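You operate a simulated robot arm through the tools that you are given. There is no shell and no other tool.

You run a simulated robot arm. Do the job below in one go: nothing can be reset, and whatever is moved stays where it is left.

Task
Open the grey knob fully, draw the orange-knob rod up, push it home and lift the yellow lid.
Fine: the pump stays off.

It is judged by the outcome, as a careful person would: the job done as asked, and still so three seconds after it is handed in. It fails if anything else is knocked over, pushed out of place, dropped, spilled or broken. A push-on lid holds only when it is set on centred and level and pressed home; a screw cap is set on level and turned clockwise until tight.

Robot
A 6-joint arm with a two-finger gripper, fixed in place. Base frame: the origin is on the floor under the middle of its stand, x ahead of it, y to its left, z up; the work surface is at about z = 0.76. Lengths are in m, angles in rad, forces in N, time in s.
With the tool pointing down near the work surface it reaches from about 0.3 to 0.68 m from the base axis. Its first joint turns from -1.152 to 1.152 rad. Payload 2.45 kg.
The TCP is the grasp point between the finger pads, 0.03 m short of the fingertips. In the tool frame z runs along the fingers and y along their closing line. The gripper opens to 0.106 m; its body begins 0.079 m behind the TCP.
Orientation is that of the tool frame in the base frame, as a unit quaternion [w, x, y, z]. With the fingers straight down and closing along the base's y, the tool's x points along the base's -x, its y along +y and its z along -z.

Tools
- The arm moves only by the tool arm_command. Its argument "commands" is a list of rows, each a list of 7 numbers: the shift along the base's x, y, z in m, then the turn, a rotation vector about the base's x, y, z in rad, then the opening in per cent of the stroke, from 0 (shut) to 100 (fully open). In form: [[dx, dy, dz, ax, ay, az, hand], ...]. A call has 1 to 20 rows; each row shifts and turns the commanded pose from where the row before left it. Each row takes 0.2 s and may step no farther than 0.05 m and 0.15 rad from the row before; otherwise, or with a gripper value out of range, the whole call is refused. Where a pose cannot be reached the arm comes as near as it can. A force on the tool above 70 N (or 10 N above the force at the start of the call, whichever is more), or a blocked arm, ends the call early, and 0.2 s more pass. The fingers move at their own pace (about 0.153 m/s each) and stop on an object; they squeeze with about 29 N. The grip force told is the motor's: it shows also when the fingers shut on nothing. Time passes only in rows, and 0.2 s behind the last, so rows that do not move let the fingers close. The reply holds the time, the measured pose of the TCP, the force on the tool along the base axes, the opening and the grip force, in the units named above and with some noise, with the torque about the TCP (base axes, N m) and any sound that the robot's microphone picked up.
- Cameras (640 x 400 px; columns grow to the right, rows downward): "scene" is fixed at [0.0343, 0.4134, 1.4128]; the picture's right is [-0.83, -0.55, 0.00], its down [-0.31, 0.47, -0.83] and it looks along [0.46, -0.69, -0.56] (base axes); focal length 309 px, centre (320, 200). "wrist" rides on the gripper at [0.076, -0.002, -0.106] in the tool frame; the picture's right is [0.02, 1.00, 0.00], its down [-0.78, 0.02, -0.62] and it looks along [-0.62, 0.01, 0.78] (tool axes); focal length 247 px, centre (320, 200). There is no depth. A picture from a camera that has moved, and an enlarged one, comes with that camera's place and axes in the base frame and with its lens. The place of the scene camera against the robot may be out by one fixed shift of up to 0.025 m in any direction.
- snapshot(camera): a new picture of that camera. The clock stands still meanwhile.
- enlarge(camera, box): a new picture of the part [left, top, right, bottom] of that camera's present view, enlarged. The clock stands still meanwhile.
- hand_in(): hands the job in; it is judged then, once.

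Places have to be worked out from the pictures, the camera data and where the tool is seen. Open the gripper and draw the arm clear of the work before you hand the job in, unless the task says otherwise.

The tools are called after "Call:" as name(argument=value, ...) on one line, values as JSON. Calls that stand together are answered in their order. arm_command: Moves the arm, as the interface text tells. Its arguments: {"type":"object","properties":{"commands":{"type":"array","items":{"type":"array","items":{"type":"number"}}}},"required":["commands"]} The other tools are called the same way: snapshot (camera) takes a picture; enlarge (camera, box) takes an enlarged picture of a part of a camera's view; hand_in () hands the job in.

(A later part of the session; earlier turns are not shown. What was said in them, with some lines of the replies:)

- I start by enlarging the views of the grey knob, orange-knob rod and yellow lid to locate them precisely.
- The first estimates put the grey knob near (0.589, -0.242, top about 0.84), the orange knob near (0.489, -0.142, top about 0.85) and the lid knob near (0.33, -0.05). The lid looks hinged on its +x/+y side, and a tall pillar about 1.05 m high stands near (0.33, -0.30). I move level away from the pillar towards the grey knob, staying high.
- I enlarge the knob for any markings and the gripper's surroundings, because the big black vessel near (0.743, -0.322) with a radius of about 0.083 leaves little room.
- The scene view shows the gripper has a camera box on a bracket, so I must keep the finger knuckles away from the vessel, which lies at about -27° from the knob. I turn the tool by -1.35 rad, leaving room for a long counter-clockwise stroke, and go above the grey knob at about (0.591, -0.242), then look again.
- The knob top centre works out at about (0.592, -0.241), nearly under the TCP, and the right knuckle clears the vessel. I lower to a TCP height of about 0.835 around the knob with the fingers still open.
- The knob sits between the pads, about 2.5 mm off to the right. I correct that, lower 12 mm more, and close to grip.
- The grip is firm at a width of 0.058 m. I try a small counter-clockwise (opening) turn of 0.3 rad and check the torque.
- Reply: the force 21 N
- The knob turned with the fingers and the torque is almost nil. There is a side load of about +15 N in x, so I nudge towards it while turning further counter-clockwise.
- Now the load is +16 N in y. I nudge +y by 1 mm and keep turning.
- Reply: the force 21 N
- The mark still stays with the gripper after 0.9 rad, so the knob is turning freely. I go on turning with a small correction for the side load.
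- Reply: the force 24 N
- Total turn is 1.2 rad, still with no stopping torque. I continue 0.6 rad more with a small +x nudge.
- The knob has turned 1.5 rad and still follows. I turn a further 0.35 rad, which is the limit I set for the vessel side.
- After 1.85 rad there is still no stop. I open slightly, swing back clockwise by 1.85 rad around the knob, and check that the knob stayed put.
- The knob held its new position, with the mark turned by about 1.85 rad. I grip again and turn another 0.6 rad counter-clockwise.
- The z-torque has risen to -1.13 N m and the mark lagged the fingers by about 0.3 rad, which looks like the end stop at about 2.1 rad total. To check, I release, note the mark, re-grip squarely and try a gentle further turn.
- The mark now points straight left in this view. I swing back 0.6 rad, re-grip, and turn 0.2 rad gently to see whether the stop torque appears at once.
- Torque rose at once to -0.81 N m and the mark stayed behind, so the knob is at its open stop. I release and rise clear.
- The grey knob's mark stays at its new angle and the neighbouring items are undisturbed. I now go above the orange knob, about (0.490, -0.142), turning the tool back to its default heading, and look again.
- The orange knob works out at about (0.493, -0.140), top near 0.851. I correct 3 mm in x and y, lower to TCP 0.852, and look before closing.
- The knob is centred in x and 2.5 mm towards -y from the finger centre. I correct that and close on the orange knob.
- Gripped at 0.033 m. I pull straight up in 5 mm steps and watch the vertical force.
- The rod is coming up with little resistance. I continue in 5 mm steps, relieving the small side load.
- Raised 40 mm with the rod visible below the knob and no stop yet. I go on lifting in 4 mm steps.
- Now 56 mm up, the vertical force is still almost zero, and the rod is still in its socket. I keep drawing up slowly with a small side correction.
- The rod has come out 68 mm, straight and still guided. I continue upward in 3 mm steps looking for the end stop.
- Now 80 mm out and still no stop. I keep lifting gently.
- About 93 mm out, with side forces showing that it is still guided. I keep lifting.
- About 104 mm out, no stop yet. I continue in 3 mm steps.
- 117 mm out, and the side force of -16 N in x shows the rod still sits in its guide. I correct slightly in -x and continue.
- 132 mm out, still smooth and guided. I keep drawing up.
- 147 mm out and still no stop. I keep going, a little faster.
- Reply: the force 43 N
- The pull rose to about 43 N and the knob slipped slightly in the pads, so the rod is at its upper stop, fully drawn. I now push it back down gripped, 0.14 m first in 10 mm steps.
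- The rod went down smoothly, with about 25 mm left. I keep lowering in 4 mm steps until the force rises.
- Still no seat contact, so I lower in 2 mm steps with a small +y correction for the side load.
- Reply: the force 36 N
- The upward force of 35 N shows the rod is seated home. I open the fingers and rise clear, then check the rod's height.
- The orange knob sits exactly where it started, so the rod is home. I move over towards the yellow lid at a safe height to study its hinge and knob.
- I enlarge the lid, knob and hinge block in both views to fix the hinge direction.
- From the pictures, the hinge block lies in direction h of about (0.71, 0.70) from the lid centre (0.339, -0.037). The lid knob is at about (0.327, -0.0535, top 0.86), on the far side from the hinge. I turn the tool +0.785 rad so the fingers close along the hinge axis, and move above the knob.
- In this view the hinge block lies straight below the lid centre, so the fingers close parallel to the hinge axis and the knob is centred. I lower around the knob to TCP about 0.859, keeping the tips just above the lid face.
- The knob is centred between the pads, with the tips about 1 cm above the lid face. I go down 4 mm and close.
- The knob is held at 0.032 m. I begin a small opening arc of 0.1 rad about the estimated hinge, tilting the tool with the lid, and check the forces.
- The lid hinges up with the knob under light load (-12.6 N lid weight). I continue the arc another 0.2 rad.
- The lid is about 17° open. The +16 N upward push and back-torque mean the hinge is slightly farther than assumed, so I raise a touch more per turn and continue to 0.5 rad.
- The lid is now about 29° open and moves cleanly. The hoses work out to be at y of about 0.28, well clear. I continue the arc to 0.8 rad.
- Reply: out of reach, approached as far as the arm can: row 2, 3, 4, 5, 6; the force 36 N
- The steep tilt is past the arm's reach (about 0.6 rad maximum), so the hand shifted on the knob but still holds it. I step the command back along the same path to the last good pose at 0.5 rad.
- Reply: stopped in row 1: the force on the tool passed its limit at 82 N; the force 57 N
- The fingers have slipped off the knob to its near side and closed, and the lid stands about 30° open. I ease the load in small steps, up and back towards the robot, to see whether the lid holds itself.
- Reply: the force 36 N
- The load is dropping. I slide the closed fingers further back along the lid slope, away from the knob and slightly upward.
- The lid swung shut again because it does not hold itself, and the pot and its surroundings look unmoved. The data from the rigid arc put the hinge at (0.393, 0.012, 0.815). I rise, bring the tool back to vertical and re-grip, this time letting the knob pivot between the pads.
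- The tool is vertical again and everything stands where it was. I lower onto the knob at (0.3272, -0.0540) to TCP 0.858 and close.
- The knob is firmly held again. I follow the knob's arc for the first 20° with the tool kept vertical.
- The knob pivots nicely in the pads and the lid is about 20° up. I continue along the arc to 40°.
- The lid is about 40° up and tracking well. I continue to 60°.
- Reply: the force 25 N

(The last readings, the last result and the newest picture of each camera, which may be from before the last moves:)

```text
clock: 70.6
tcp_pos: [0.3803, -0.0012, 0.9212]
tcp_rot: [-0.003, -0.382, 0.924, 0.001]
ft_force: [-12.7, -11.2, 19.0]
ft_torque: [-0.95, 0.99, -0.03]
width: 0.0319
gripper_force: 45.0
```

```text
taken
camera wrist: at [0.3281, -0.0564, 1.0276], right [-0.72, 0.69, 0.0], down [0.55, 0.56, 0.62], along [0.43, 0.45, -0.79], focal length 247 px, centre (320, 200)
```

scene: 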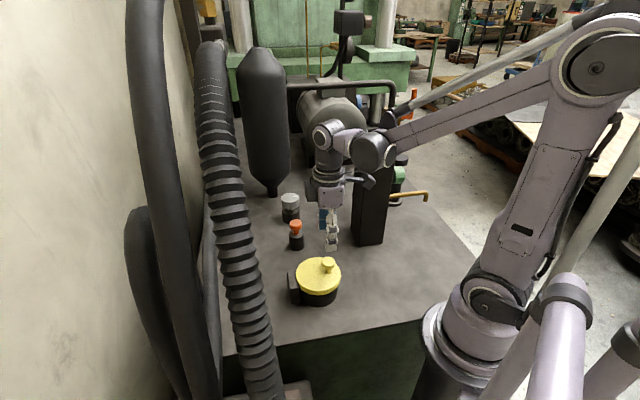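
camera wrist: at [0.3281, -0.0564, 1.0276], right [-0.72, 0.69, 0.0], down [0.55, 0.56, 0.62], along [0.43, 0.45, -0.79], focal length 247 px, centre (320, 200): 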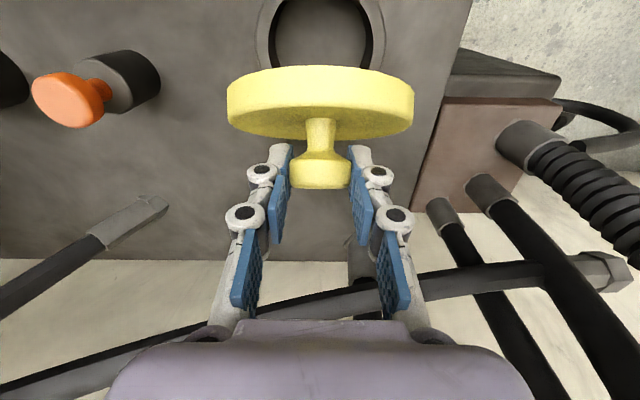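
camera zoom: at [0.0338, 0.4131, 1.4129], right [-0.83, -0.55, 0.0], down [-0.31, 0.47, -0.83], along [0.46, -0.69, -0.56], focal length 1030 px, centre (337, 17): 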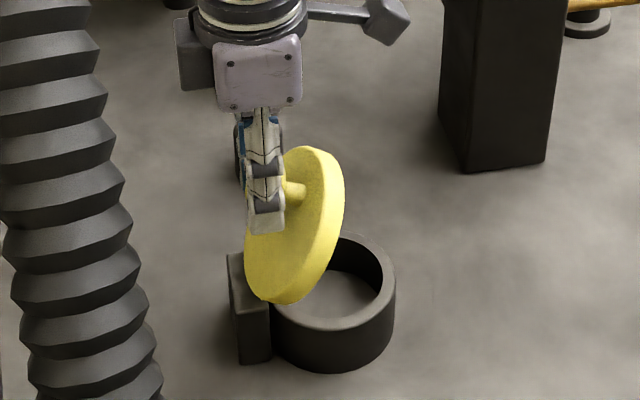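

About 60° now. The pads feel a 19 N upward push, so I raise the path by 1 mm and continue to 80°.

Call:
arm_command(commands=[[0.006, 0.006, 0.0024, 0, 0, 0, 12], [0.0061, 0.0061, 0.0005, 0, 0, 0, 12], [0.0061, 0.0061, 0.0, 0, 0, 0, 12], [0.0061, 0.0061, -0.001, 0, 0, 0, 12], [0, 0, 0, 0, 0, 0, 12]])

Call:
enlarge(camera="scene", box=[250, 195, 380, 315])

Call:
snapshot(camera="wrist")

```text
clock: 71.8
tcp_pos: [0.4053, 0.0242, 0.9223]
tcp_rot: [-0.001, -0.382, 0.924, 0.001]
ft_force: [-4.7, -12.5, -2.8]
ft_torque: [-0.83, 0.8, 0.0]
width: 0.0321
gripper_force: 44.9
```

```text
3.33 times, centred on (315, 255) of scene
camera zoom: at [0.0342, 0.4131, 1.4129], right [-0.83, -0.55, 0.0], down [-0.31, 0.47, -0.83], along [0.46, -0.69, -0.56], focal length 1030 px, centre (337, 17)
```

zoom: 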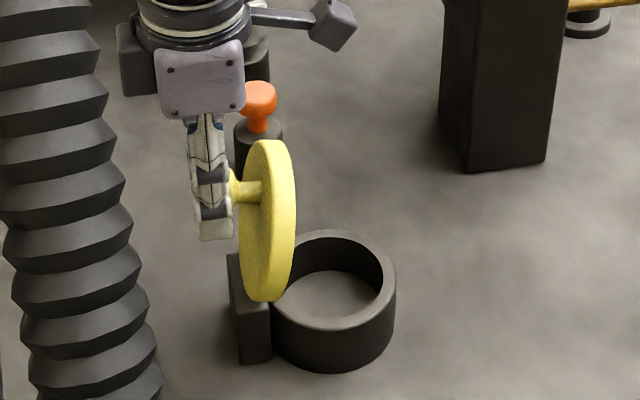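

```text
taken
camera wrist: at [0.3524, -0.0315, 1.0285], right [-0.72, 0.69, 0.0], down [0.54, 0.56, 0.62], along [0.43, 0.45, -0.78], focal length 247 px, centre (320, 200)
```

wrist: 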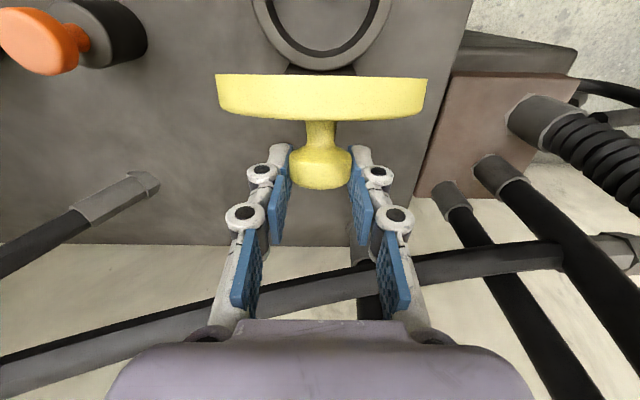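

About 80°, forces small. I continue past vertical towards 100°, watching for a stop.

Call:
arm_command(commands=[[0.0059, 0.0059, -0.0019, 0, 0, 0, 12], [0.0058, 0.0058, -0.0026, 0, 0, 0, 12], [0.0056, 0.0056, -0.0033, 0, 0, 0, 12], [0.0054, 0.0054, -0.0041, 0, 0, 0, 12], [0, 0, 0, 0, 0, 0, 12]])

Call:
enlarge(camera="scene", box=[250, 195, 380, 315])

Call:
snapshot(camera="wrist")

```text
clock: 72.4
tcp_pos: [0.4125, 0.0303, 0.92]
tcp_rot: [-0.001, -0.382, 0.924, 0.001]
ft_force: [-22.9, -13.1, 21.5]
ft_torque: [3.35, -5.23, 0.79]
width: 0.0317
gripper_force: 45.4
stopped in row 3: the force on the tool passed its limit at 88 N (the readings are from after the stop); the commanded pose is now the measured one
```

```text
3.33 times, centred on (315, 255) of scene
camera zoom: at [0.0332, 0.4129, 1.413], right [-0.83, -0.55, 0.0], down [-0.31, 0.47, -0.83], along [0.46, -0.69, -0.56], focal length 1030 px, centre (337, 17)
```

zoom: 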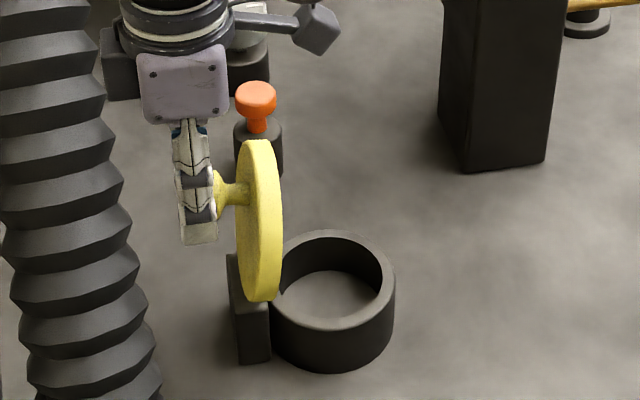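

```text
taken
camera wrist: at [0.3595, -0.0249, 1.0264], right [-0.72, 0.69, 0.0], down [0.54, 0.56, 0.62], along [0.43, 0.45, -0.78], focal length 247 px, centre (320, 200)
```

wrist: 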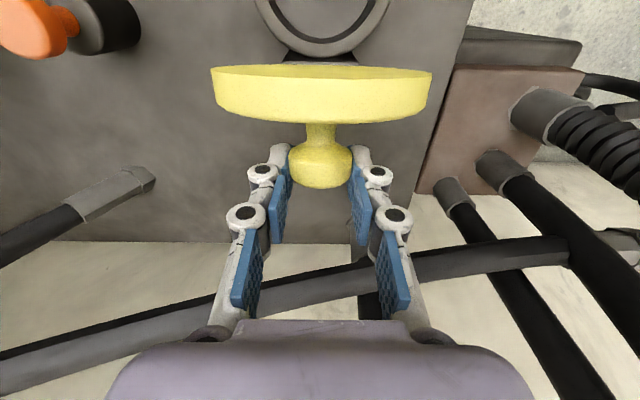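

The call stopped on force at about 85–90°, which may be the lid's own stop or some other contact. I hold still for a moment to read the settled forces.

Call:
arm_command(commands=[[0, 0, 0, 0, 0, 0, 12]])

Call:
snapshot(camera="scene")

Call:
enlarge(camera="scene", box=[265, 225, 345, 305])

```text
clock: 72.8
tcp_pos: [0.4111, 0.0315, 0.9201]
tcp_rot: [-0.002, -0.383, 0.924, 0.001]
ft_force: [-30.1, -19.0, 31.5]
ft_torque: [4.3, -6.65, 1.01]
width: 0.0316
gripper_force: 45.1
```

```text
taken
```

scene: 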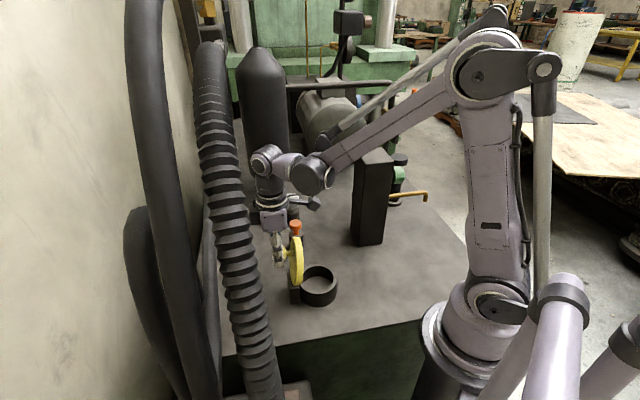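

```text
5.00 times, centred on (305, 265) of scene
camera zoom: at [0.0329, 0.4127, 1.413], right [-0.83, -0.55, 0.0], down [-0.31, 0.47, -0.83], along [0.46, -0.69, -0.56], focal length 1546 px, centre (395, -125)
```

zoom: 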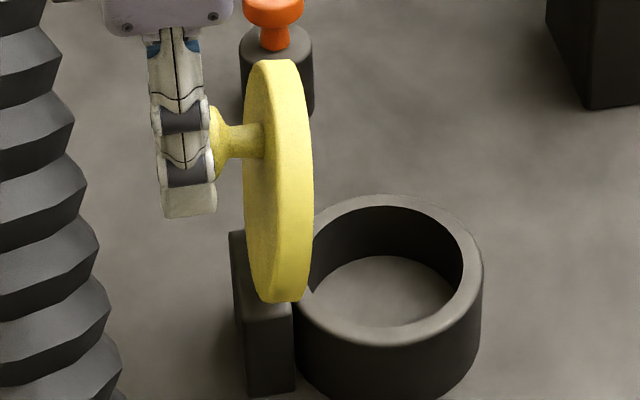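

The settled load (-30, -19, 31 N with about 8 N m) points to a contact on the gripper's outer side box near (0.495, 0.105, 1.045). From the silhouettes, the corrugated hose arches over the bench exactly there. I back off at once, then lean the hand back towards the robot while still holding the knob.

Call:
arm_command(commands=[[-0.004, -0.004, 0.001, 0, 0, 0, 12], [-0.002, -0.002, 0.0005, 0, 0, 0, 12], [0, 0, 0, 0, 0, 0, 12]])

Call:
snapshot(camera="scene")

```text
clock: 73.6
tcp_pos: [0.4079, 0.0265, 0.9215]
tcp_rot: [0.0, -0.383, 0.924, 0.002]
ft_force: [8.9, 8.4, -11.3]
ft_torque: [1.09, -1.15, 0.05]
width: 0.0315
gripper_force: 44.5
```

```text
taken
```

scene: 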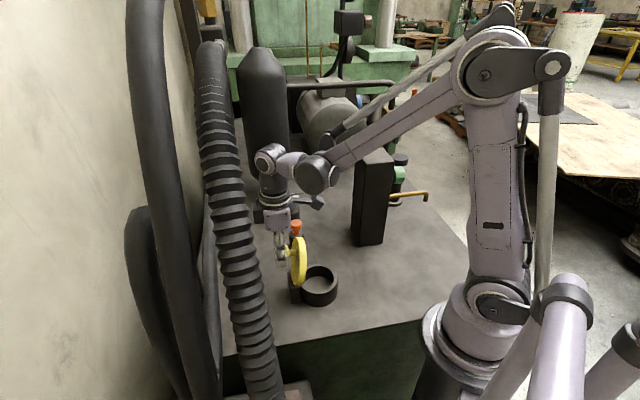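

The contact is off and the loads are small. I lean the hand back 0.3 rad (palm towards the robot), pivoting about the knob, to clear the hose.

Call:
arm_command(commands=[[-0.0006, -0.0006, 0, 0.0707, -0.0707, 0, 12], [-0.0006, -0.0006, 0, 0.0707, -0.0707, 0, 12], [-0.0006, -0.0006, -0.0003, 0.0707, -0.0707, 0, 12], [0, 0, 0, 0, 0, 0, 12]])

Call:
enlarge(camera="scene", box=[220, 140, 380, 310])

Call:
snapshot(camera="wrist")

```text
clock: 74.6
tcp_pos: [0.4059, 0.0232, 0.9206]
tcp_rot: [0.136, -0.378, 0.914, 0.058]
ft_force: [-9.0, -4.1, 14.0]
ft_torque: [-0.78, 0.89, -0.07]
width: 0.0302
gripper_force: 44.7
```

```text
2.35 times, centred on (300, 225) of scene
camera zoom: at [0.0339, 0.4132, 1.4128], right [-0.83, -0.55, 0.0], down [-0.31, 0.47, -0.83], along [0.46, -0.69, -0.56], focal length 727 px, centre (367, 141)
```

zoom: 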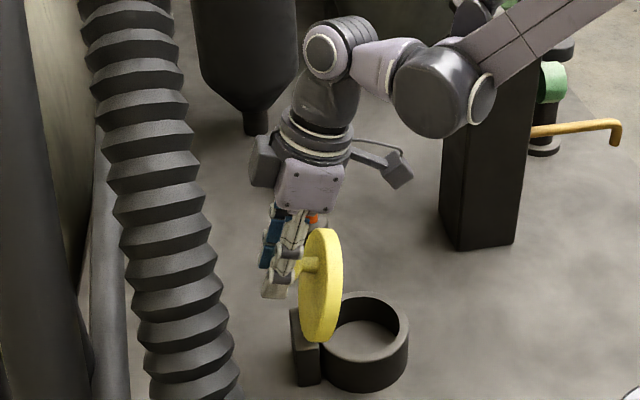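

```text
taken
camera wrist: at [0.3324, -0.0519, 1.0002], right [-0.72, 0.69, 0.0], down [0.39, 0.41, 0.82], along [0.57, 0.59, -0.57], focal length 247 px, centre (320, 200)
```

wrist: 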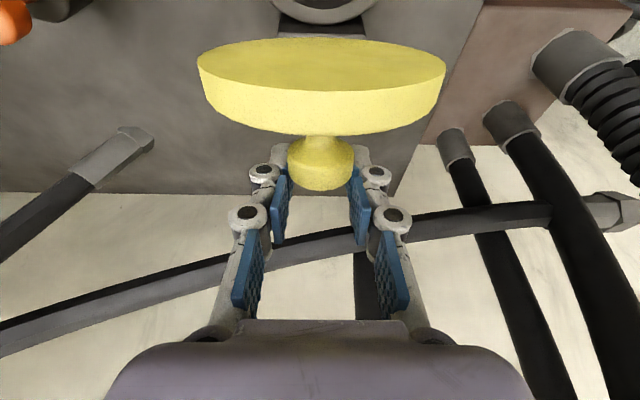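

The hand now leans well clear of the hose, and the lid is at about 81° by the readings. I continue along the arc in small steps to about 91°.

Call:
arm_command(commands=[[0.0029, 0.0029, -0.0004, 0, 0, 0, 12], [0.0029, 0.0029, -0.0011, 0, 0, 0, 12], [0.0029, 0.0029, -0.0013, 0, 0, 0, 12], [0.0029, 0.0029, -0.0015, 0, 0, 0, 12], [0, 0, 0, 0, 0, 0, 12]])

Call:
enlarge(camera="scene", box=[220, 140, 380, 310])

Call:
snapshot(camera="wrist")

```text
clock: 75.8
tcp_pos: [0.4177, 0.035, 0.9167]
tcp_rot: [0.136, -0.379, 0.913, 0.059]
ft_force: [-9.8, -0.6, 10.7]
ft_torque: [-0.76, 0.86, -0.08]
width: 0.0293
gripper_force: 45.0
```

```text
2.35 times, centred on (300, 225) of scene
camera zoom: at [0.0339, 0.4134, 1.4128], right [-0.83, -0.55, 0.0], down [-0.31, 0.47, -0.83], along [0.46, -0.69, -0.56], focal length 727 px, centre (367, 141)
```

zoom: 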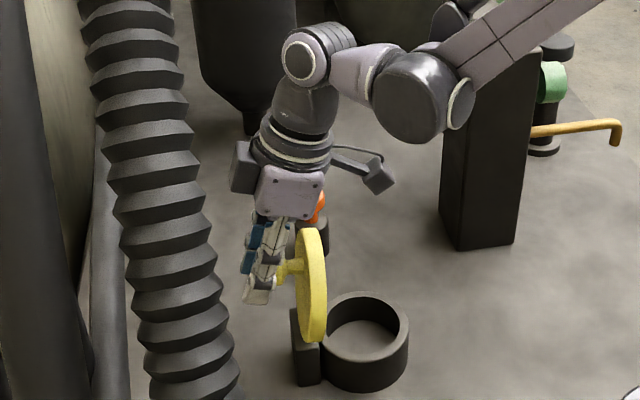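

```text
taken
camera wrist: at [0.3451, -0.0395, 0.9959], right [-0.72, 0.69, 0.0], down [0.39, 0.41, 0.82], along [0.57, 0.6, -0.57], focal length 247 px, centre (320, 200)
```

wrist: 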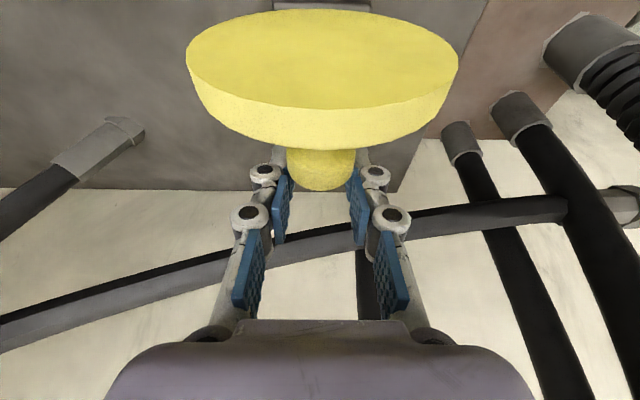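

The lid has reached about 91°, with a gap of about 3 cm between the hand's side box and the hose. I go another 5° with very small steps.

Call:
arm_command(commands=[[0.0028, 0.0028, -0.0016, 0, 0, 0, 12], [0.0028, 0.0028, -0.0018, 0, 0, 0, 12], [0, 0, 0, 0, 0, 0, 12]])

Call:
enlarge(camera="scene", box=[220, 140, 380, 310])

Call:
snapshot(camera="wrist")

```text
clock: 76.6
tcp_pos: [0.4229, 0.0413, 0.9142]
tcp_rot: [0.136, -0.379, 0.913, 0.059]
ft_force: [-6.3, -7.8, 6.1]
ft_torque: [-0.89, 0.83, 0.04]
width: 0.0285
gripper_force: 45.1
```

```text
2.35 times, centred on (300, 225) of scene
camera zoom: at [0.0341, 0.4132, 1.4128], right [-0.83, -0.55, 0.0], down [-0.31, 0.47, -0.83], along [0.46, -0.69, -0.56], focal length 727 px, centre (367, 141)
```

zoom: 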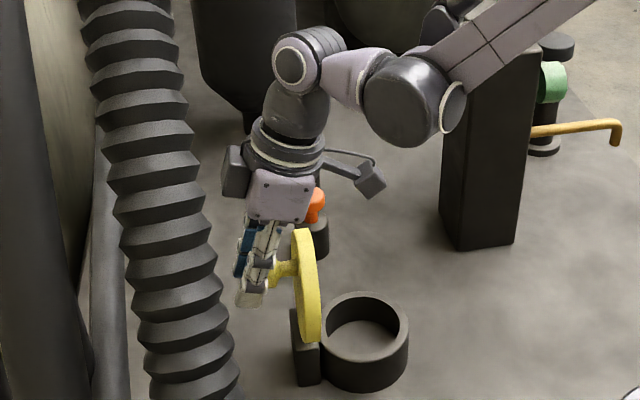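

```text
taken
camera wrist: at [0.3504, -0.0337, 0.9932], right [-0.72, 0.69, 0.0], down [0.39, 0.41, 0.82], along [0.57, 0.59, -0.57], focal length 247 px, centre (320, 200)
```

wrist: 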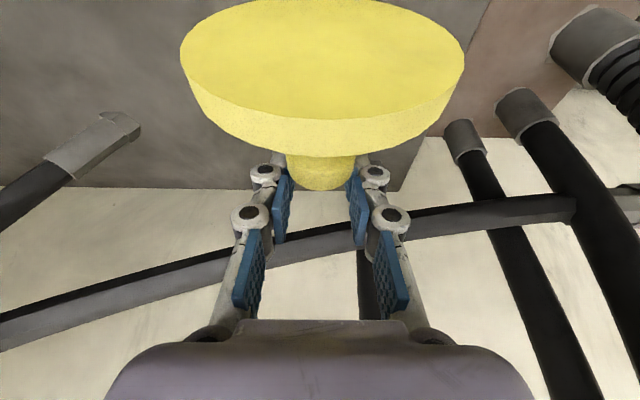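

The lid is now at about 96°, past vertical, with no stop yet and 2 cm clearance to the hose. I guide it another 4–5°.

Call:
arm_command(commands=[[0.0027, 0.0027, -0.0019, 0, 0, 0, 12], [0.0026, 0.0026, -0.002, 0, 0, 0, 12], [0, 0, 0, 0, 0, 0, 12]])

Call:
enlarge(camera="scene", box=[220, 140, 380, 310])

Call:
snapshot(camera="wrist")

```text
clock: 77.4
tcp_pos: [0.4317, 0.0503, 0.9125]
tcp_rot: [0.143, -0.378, 0.913, 0.06]
ft_force: [20.7, 12.4, 36.1]
ft_torque: [-0.12, 0.0, 0.14]
width: 0.0179
gripper_force: 40.4
```

```text
2.35 times, centred on (300, 225) of scene
camera zoom: at [0.0343, 0.4136, 1.4127], right [-0.83, -0.55, 0.0], down [-0.31, 0.47, -0.83], along [0.46, -0.69, -0.56], focal length 727 px, centre (367, 141)
```

zoom: 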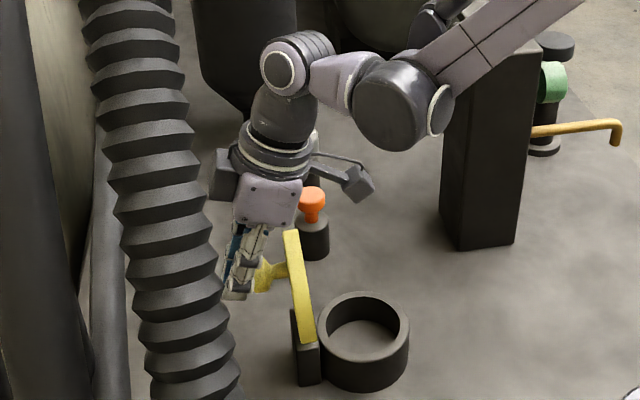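

```text
taken
camera wrist: at [0.3587, -0.0254, 0.9897], right [-0.72, 0.69, 0.0], down [0.38, 0.4, 0.83], along [0.58, 0.6, -0.56], focal length 247 px, centre (320, 200)
```

wrist: 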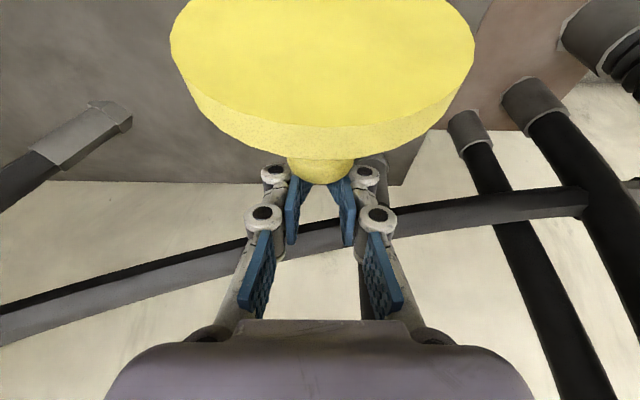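

The pads are sliding off the knob's end while the lid leans past vertical at about 100°. I open the fingers in place and see whether the lid rests open.

Call:
arm_command(commands=[[0, 0, 0, 0, 0, 0, 30], [0, 0, 0, 0, 0, 0, 45], [0, 0, 0, 0, 0, 0, 50]])

Call:
enlarge(camera="scene", box=[220, 140, 380, 310])

Call:
snapshot(camera="wrist")

```text
clock: 78.2
tcp_pos: [0.4281, 0.0477, 0.9099]
tcp_rot: [0.136, -0.378, 0.914, 0.059]
ft_force: [-1.1, -0.5, -0.3]
ft_torque: [-0.04, -0.01, 0.0]
width: 0.053
gripper_force: 0.0
```

```text
2.35 times, centred on (300, 225) of scene
camera zoom: at [0.0343, 0.4134, 1.4128], right [-0.83, -0.55, 0.0], down [-0.31, 0.47, -0.83], along [0.46, -0.69, -0.56], focal length 727 px, centre (367, 141)
```

zoom: 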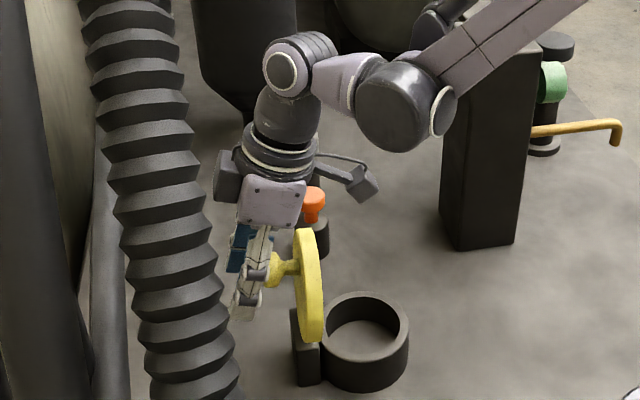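

```text
taken
camera wrist: at [0.3556, -0.0278, 0.9893], right [-0.72, 0.69, 0.0], down [0.39, 0.41, 0.82], along [0.57, 0.59, -0.57], focal length 247 px, centre (320, 200)
```

wrist: 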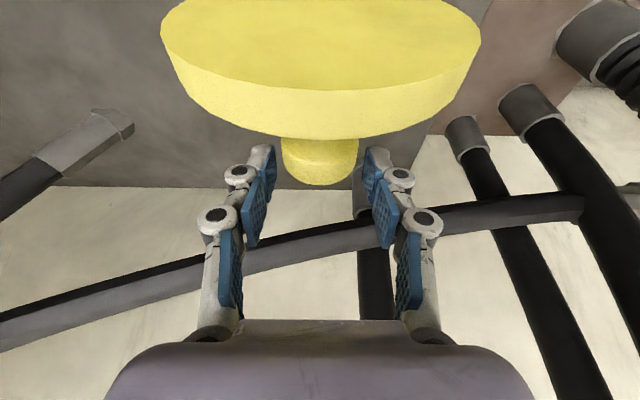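

On release the lid settled back a little, to just past vertical. I wait without moving to see whether it stays there.

Call:
arm_command(commands=[[0, 0, 0, 0, 0, 0, 50], [0, 0, 0, 0, 0, 0, 50], [0, 0, 0, 0, 0, 0, 50], [0, 0, 0, 0, 0, 0, 50], [0, 0, 0, 0, 0, 0, 50]])

Call:
enlarge(camera="scene", box=[220, 140, 380, 310])

Call:
enlarge(camera="wrist", box=[140, 0, 500, 225])

```text
clock: 79.4
tcp_pos: [0.4283, 0.0463, 0.9103]
tcp_rot: [0.137, -0.379, 0.913, 0.058]
ft_force: [0.2, 0.0, -0.2]
ft_torque: [0.01, -0.01, -0.04]
width: 0.0531
gripper_force: 0.2
```

```text
2.35 times, centred on (300, 225) of scene
camera zoom: at [0.0343, 0.4134, 1.4128], right [-0.83, -0.55, 0.0], down [-0.31, 0.47, -0.83], along [0.46, -0.69, -0.56], focal length 727 px, centre (367, 141)
```

zoom: 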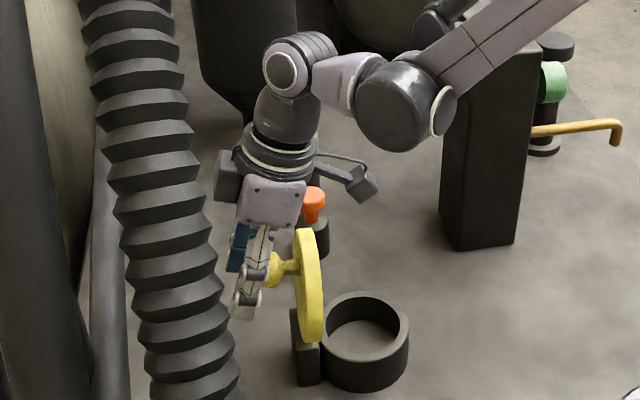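

```text
1.78 times, centred on (320, 112) of wrist
camera zoom: at [0.3557, -0.0277, 0.9894], right [-0.72, 0.69, 0.0], down [0.39, 0.41, 0.82], along [0.57, 0.59, -0.57], focal length 439 px, centre (320, 356)
```

zoom: 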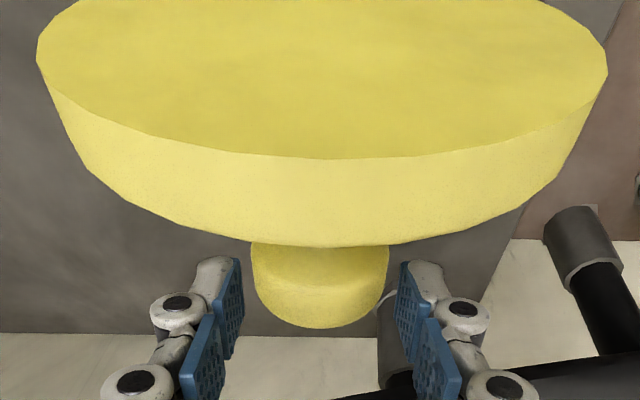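

The lid stays still with zero force on the hand, so it rests open on its own just past vertical. I withdraw straight up in small steps, keeping the fingers clear of the knob and lid.

Call:
arm_command(commands=[[0, 0, 0.01, 0, 0, 0, 60], [0, 0, 0.01, 0, 0, 0, 60], [0, 0, 0.01, 0, 0, 0, 60], [0, 0, 0.01, 0, 0, 0, 60], [0, 0, 0, 0, 0, 0, 60]])

Call:
enlarge(camera="scene", box=[220, 140, 380, 310])

Call:
snapshot(camera="wrist")

```text
clock: 80.6
tcp_pos: [0.4275, 0.0476, 0.9505]
tcp_rot: [0.136, -0.379, 0.914, 0.059]
ft_force: [-0.1, 0.2, 0.3]
ft_torque: [0.04, -0.02, 0.02]
width: 0.0636
gripper_force: 0.0
```

```text
2.35 times, centred on (300, 225) of scene
camera zoom: at [0.0343, 0.4134, 1.4128], right [-0.83, -0.55, 0.0], down [-0.31, 0.47, -0.83], along [0.46, -0.69, -0.56], focal length 727 px, centre (367, 141)
```

zoom: 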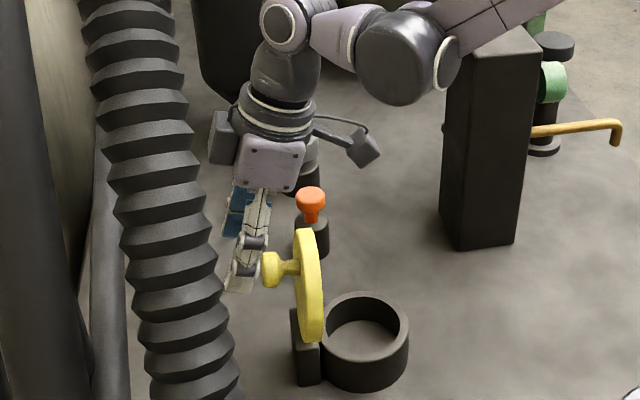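

```text
taken
camera wrist: at [0.3552, -0.0286, 1.0292], right [-0.72, 0.69, 0.0], down [0.39, 0.41, 0.82], along [0.57, 0.59, -0.57], focal length 247 px, centre (320, 200)
```

wrist: 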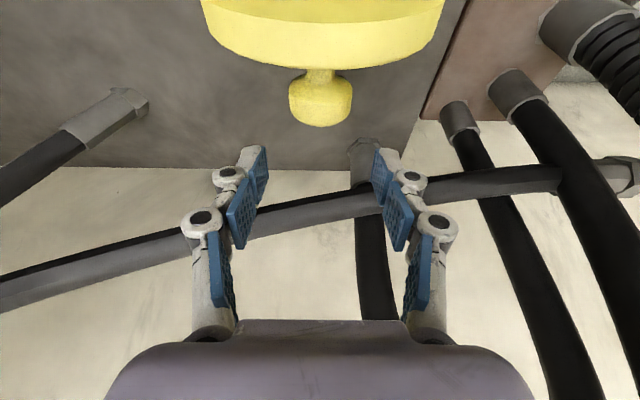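

The lid holds at its open stop and the hand is free of the knob. I rise further to above the lid's top edge, then move back towards the robot and straighten the tool.

Call:
arm_command(commands=[[0, 0, 0.015, 0, 0, 0, 60], [0, 0, 0.015, 0, 0, 0, 60], [0, 0, 0.02, 0, 0, 0, 60], [0, 0, 0.02, 0, 0, 0, 60], [0, 0, 0.02, 0, 0, 0, 60], [0, -0.01, 0.01, 0, 0, 0, 60], [0, -0.02, 0, 0, 0, 0, 60], [0, -0.03, 0, 0, 0, 0, 60], [0, -0.03, 0, 0, 0, 0, 60], [0, -0.03, 0, 0, 0, 0, 60], [0, 0, 0, 0, 0, 0, 60]])

Call:
snapshot(camera="scene")

Call:
snapshot(camera="wrist")

```text
clock: 83.0
tcp_pos: [0.4286, -0.0752, 1.0483]
tcp_rot: [0.137, -0.379, 0.913, 0.058]
ft_force: [0.0, -1.6, -0.1]
ft_torque: [0.02, 0.03, 0.04]
width: 0.0636
gripper_force: 0.0
```

```text
taken
```

scene: 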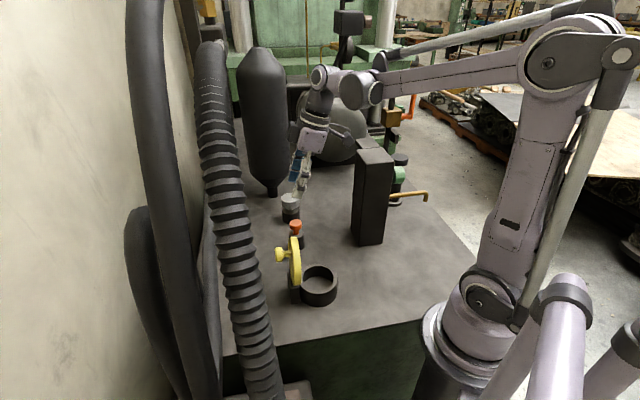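

```text
taken
camera wrist: at [0.3576, -0.15, 1.1274], right [-0.72, 0.69, 0.0], down [0.39, 0.41, 0.82], along [0.57, 0.59, -0.57], focal length 247 px, centre (320, 200)
```

wrist: 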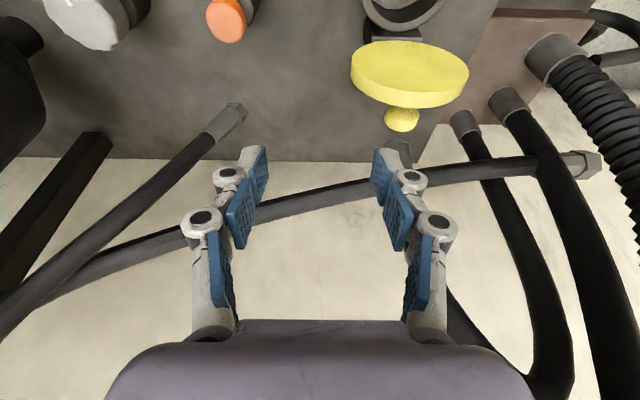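

The lid stands open on its own, and the corrugated hose lies exactly as in the first picture. I straighten the tool with the gripper fully open and check the grey knob's mark and the orange knob once more.

Call:
arm_command(commands=[[0, -0.01, 0.01, -0.0707, 0.0707, 0, 80], [0, -0.01, 0.01, -0.0707, 0.0707, 0, 100], [0, -0.01, 0.01, -0.0707, 0.0707, 0, 100], [0, -0.02, 0, 0, 0, -0.13, 100], [0, -0.02, 0, 0, 0, -0.13, 100], [0, -0.02, 0, 0, 0, -0.13, 100], [0, 0, 0, 0, 0, -0.13, 100], [0, 0, 0, 0, 0, -0.13, 100], [0, 0, 0, 0, 0, -0.13, 100], [0, 0, 0, 0, 0, 0, 100]])

Call:
snapshot(camera="wrist")

Call:
enlarge(camera="scene", box=[240, 180, 380, 310])

Call:
snapshot(camera="scene")

```text
clock: 85.2
tcp_pos: [0.4264, -0.1644, 1.0797]
tcp_rot: [-0.001, -0.001, 1.0, 0.002]
ft_force: [0.2, -0.3, 0.4]
ft_torque: [0.0, -0.01, -0.01]
width: 0.1059
gripper_force: 0.0
```

```text
taken
camera wrist: at [0.3507, -0.1665, 1.1858], right [-0.02, 1.0, 0.0], down [0.78, 0.02, 0.62], along [0.62, 0.02, -0.78], focal length 247 px, centre (320, 200)
```

wrist: 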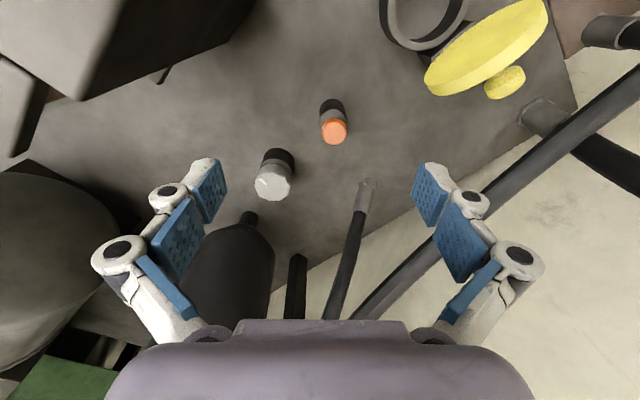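

```text
3.08 times, centred on (310, 245) of scene
camera zoom: at [0.0343, 0.4134, 1.4128], right [-0.83, -0.55, 0.0], down [-0.31, 0.47, -0.83], along [0.46, -0.69, -0.56], focal length 951 px, centre (351, 62)
```

zoom: 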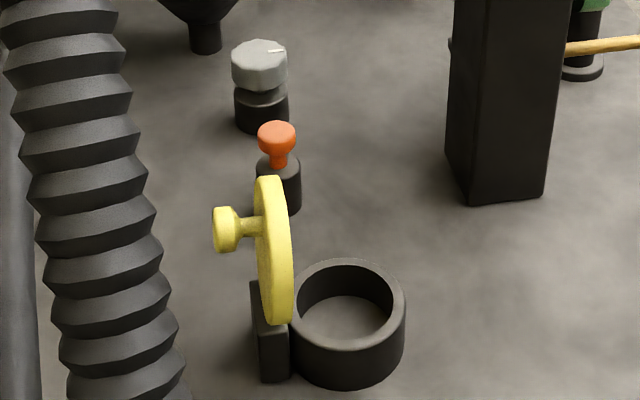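

```text
taken
```

scene: 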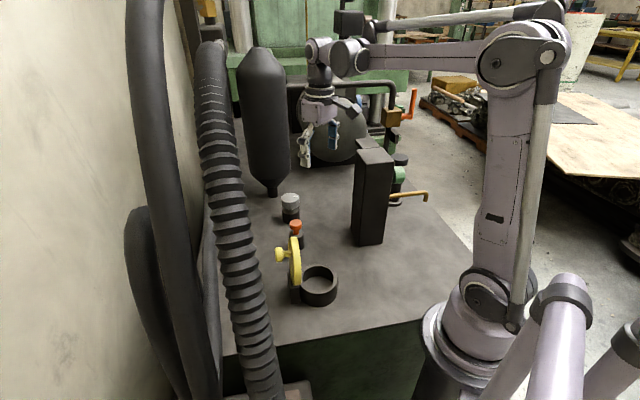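

Everything looks in order. I take one last close look at the grey knob's mark to confirm it still points at the stop direction (about 224°).

Call:
enlarge(camera="wrist", box=[230, 130, 310, 210])

Call:
enlarge(camera="wrist", box=[300, 0, 560, 160])

```text
5.00 times, centred on (270, 170) of wrist
camera zoom: at [0.3507, -0.1665, 1.1858], right [-0.02, 1.0, 0.0], down [0.78, 0.02, 0.62], along [0.62, 0.02, -0.78], focal length 1235 px, centre (570, 350)
```

zoom: 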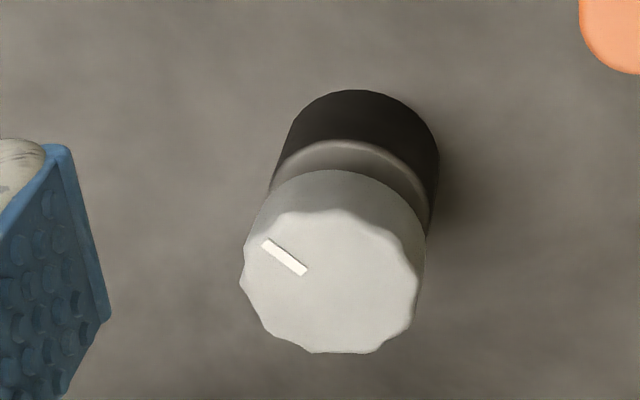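

```text
2.46 times, centred on (430, 80) of wrist
camera zoom: at [0.3507, -0.1665, 1.1858], right [-0.02, 1.0, 0.0], down [0.78, 0.02, 0.62], along [0.62, 0.02, -0.78], focal length 608 px, centre (49, 495)
```

zoom: 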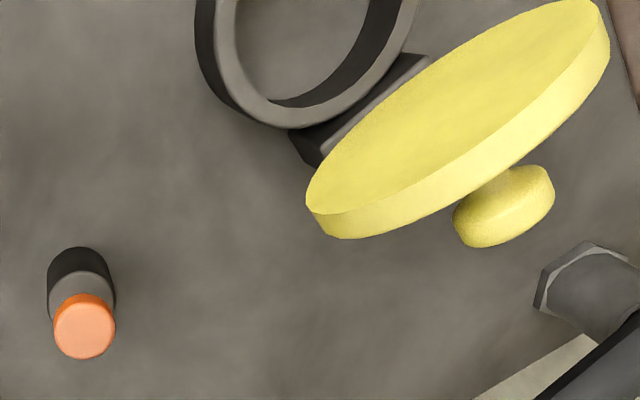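

The grey knob is at its open stop with the mark at about 226°. The orange rod is home, the yellow lid rests open, the gripper is open and the arm is clear. I hand the job in.

Call:
hand_in()

```text
The job is handed in.
```

I did all four steps and handed the job in. I haven't seen how it was judged.

- **Grey knob:** turned counter-clockwise about 125° to its stop. When I gripped it again and tried to turn further, it resisted at once. I took counter-clockwise as open, since the knob has no open/closed label.
- **Orange-knob rod:** drawn up about 155 mm to its top stop, then pushed back down until it seated. The knob sits where it started.
- **Yellow lid:** it is hinged and now rests open on its own, just past vertical. It stayed there for about 7 seconds after I let go.
- **Pump:** I did not touch it.

Two things went wrong while I was opening the lid:

- **Lid slipped:** on the first try I tilted the hand too far and lost the knob. The lid fell shut from about 30°. The pot didn't move and I saw no damage.
- **Hose touched:** on the second try the gripper pushed against the corrugated hose that arches over the bench. The arm stopped itself when the force reached 88 N, and I backed off. In the pictures the hose lies where it did at the start.

Nothing else looks moved. I left the gripper open and the arm clear of the bench.
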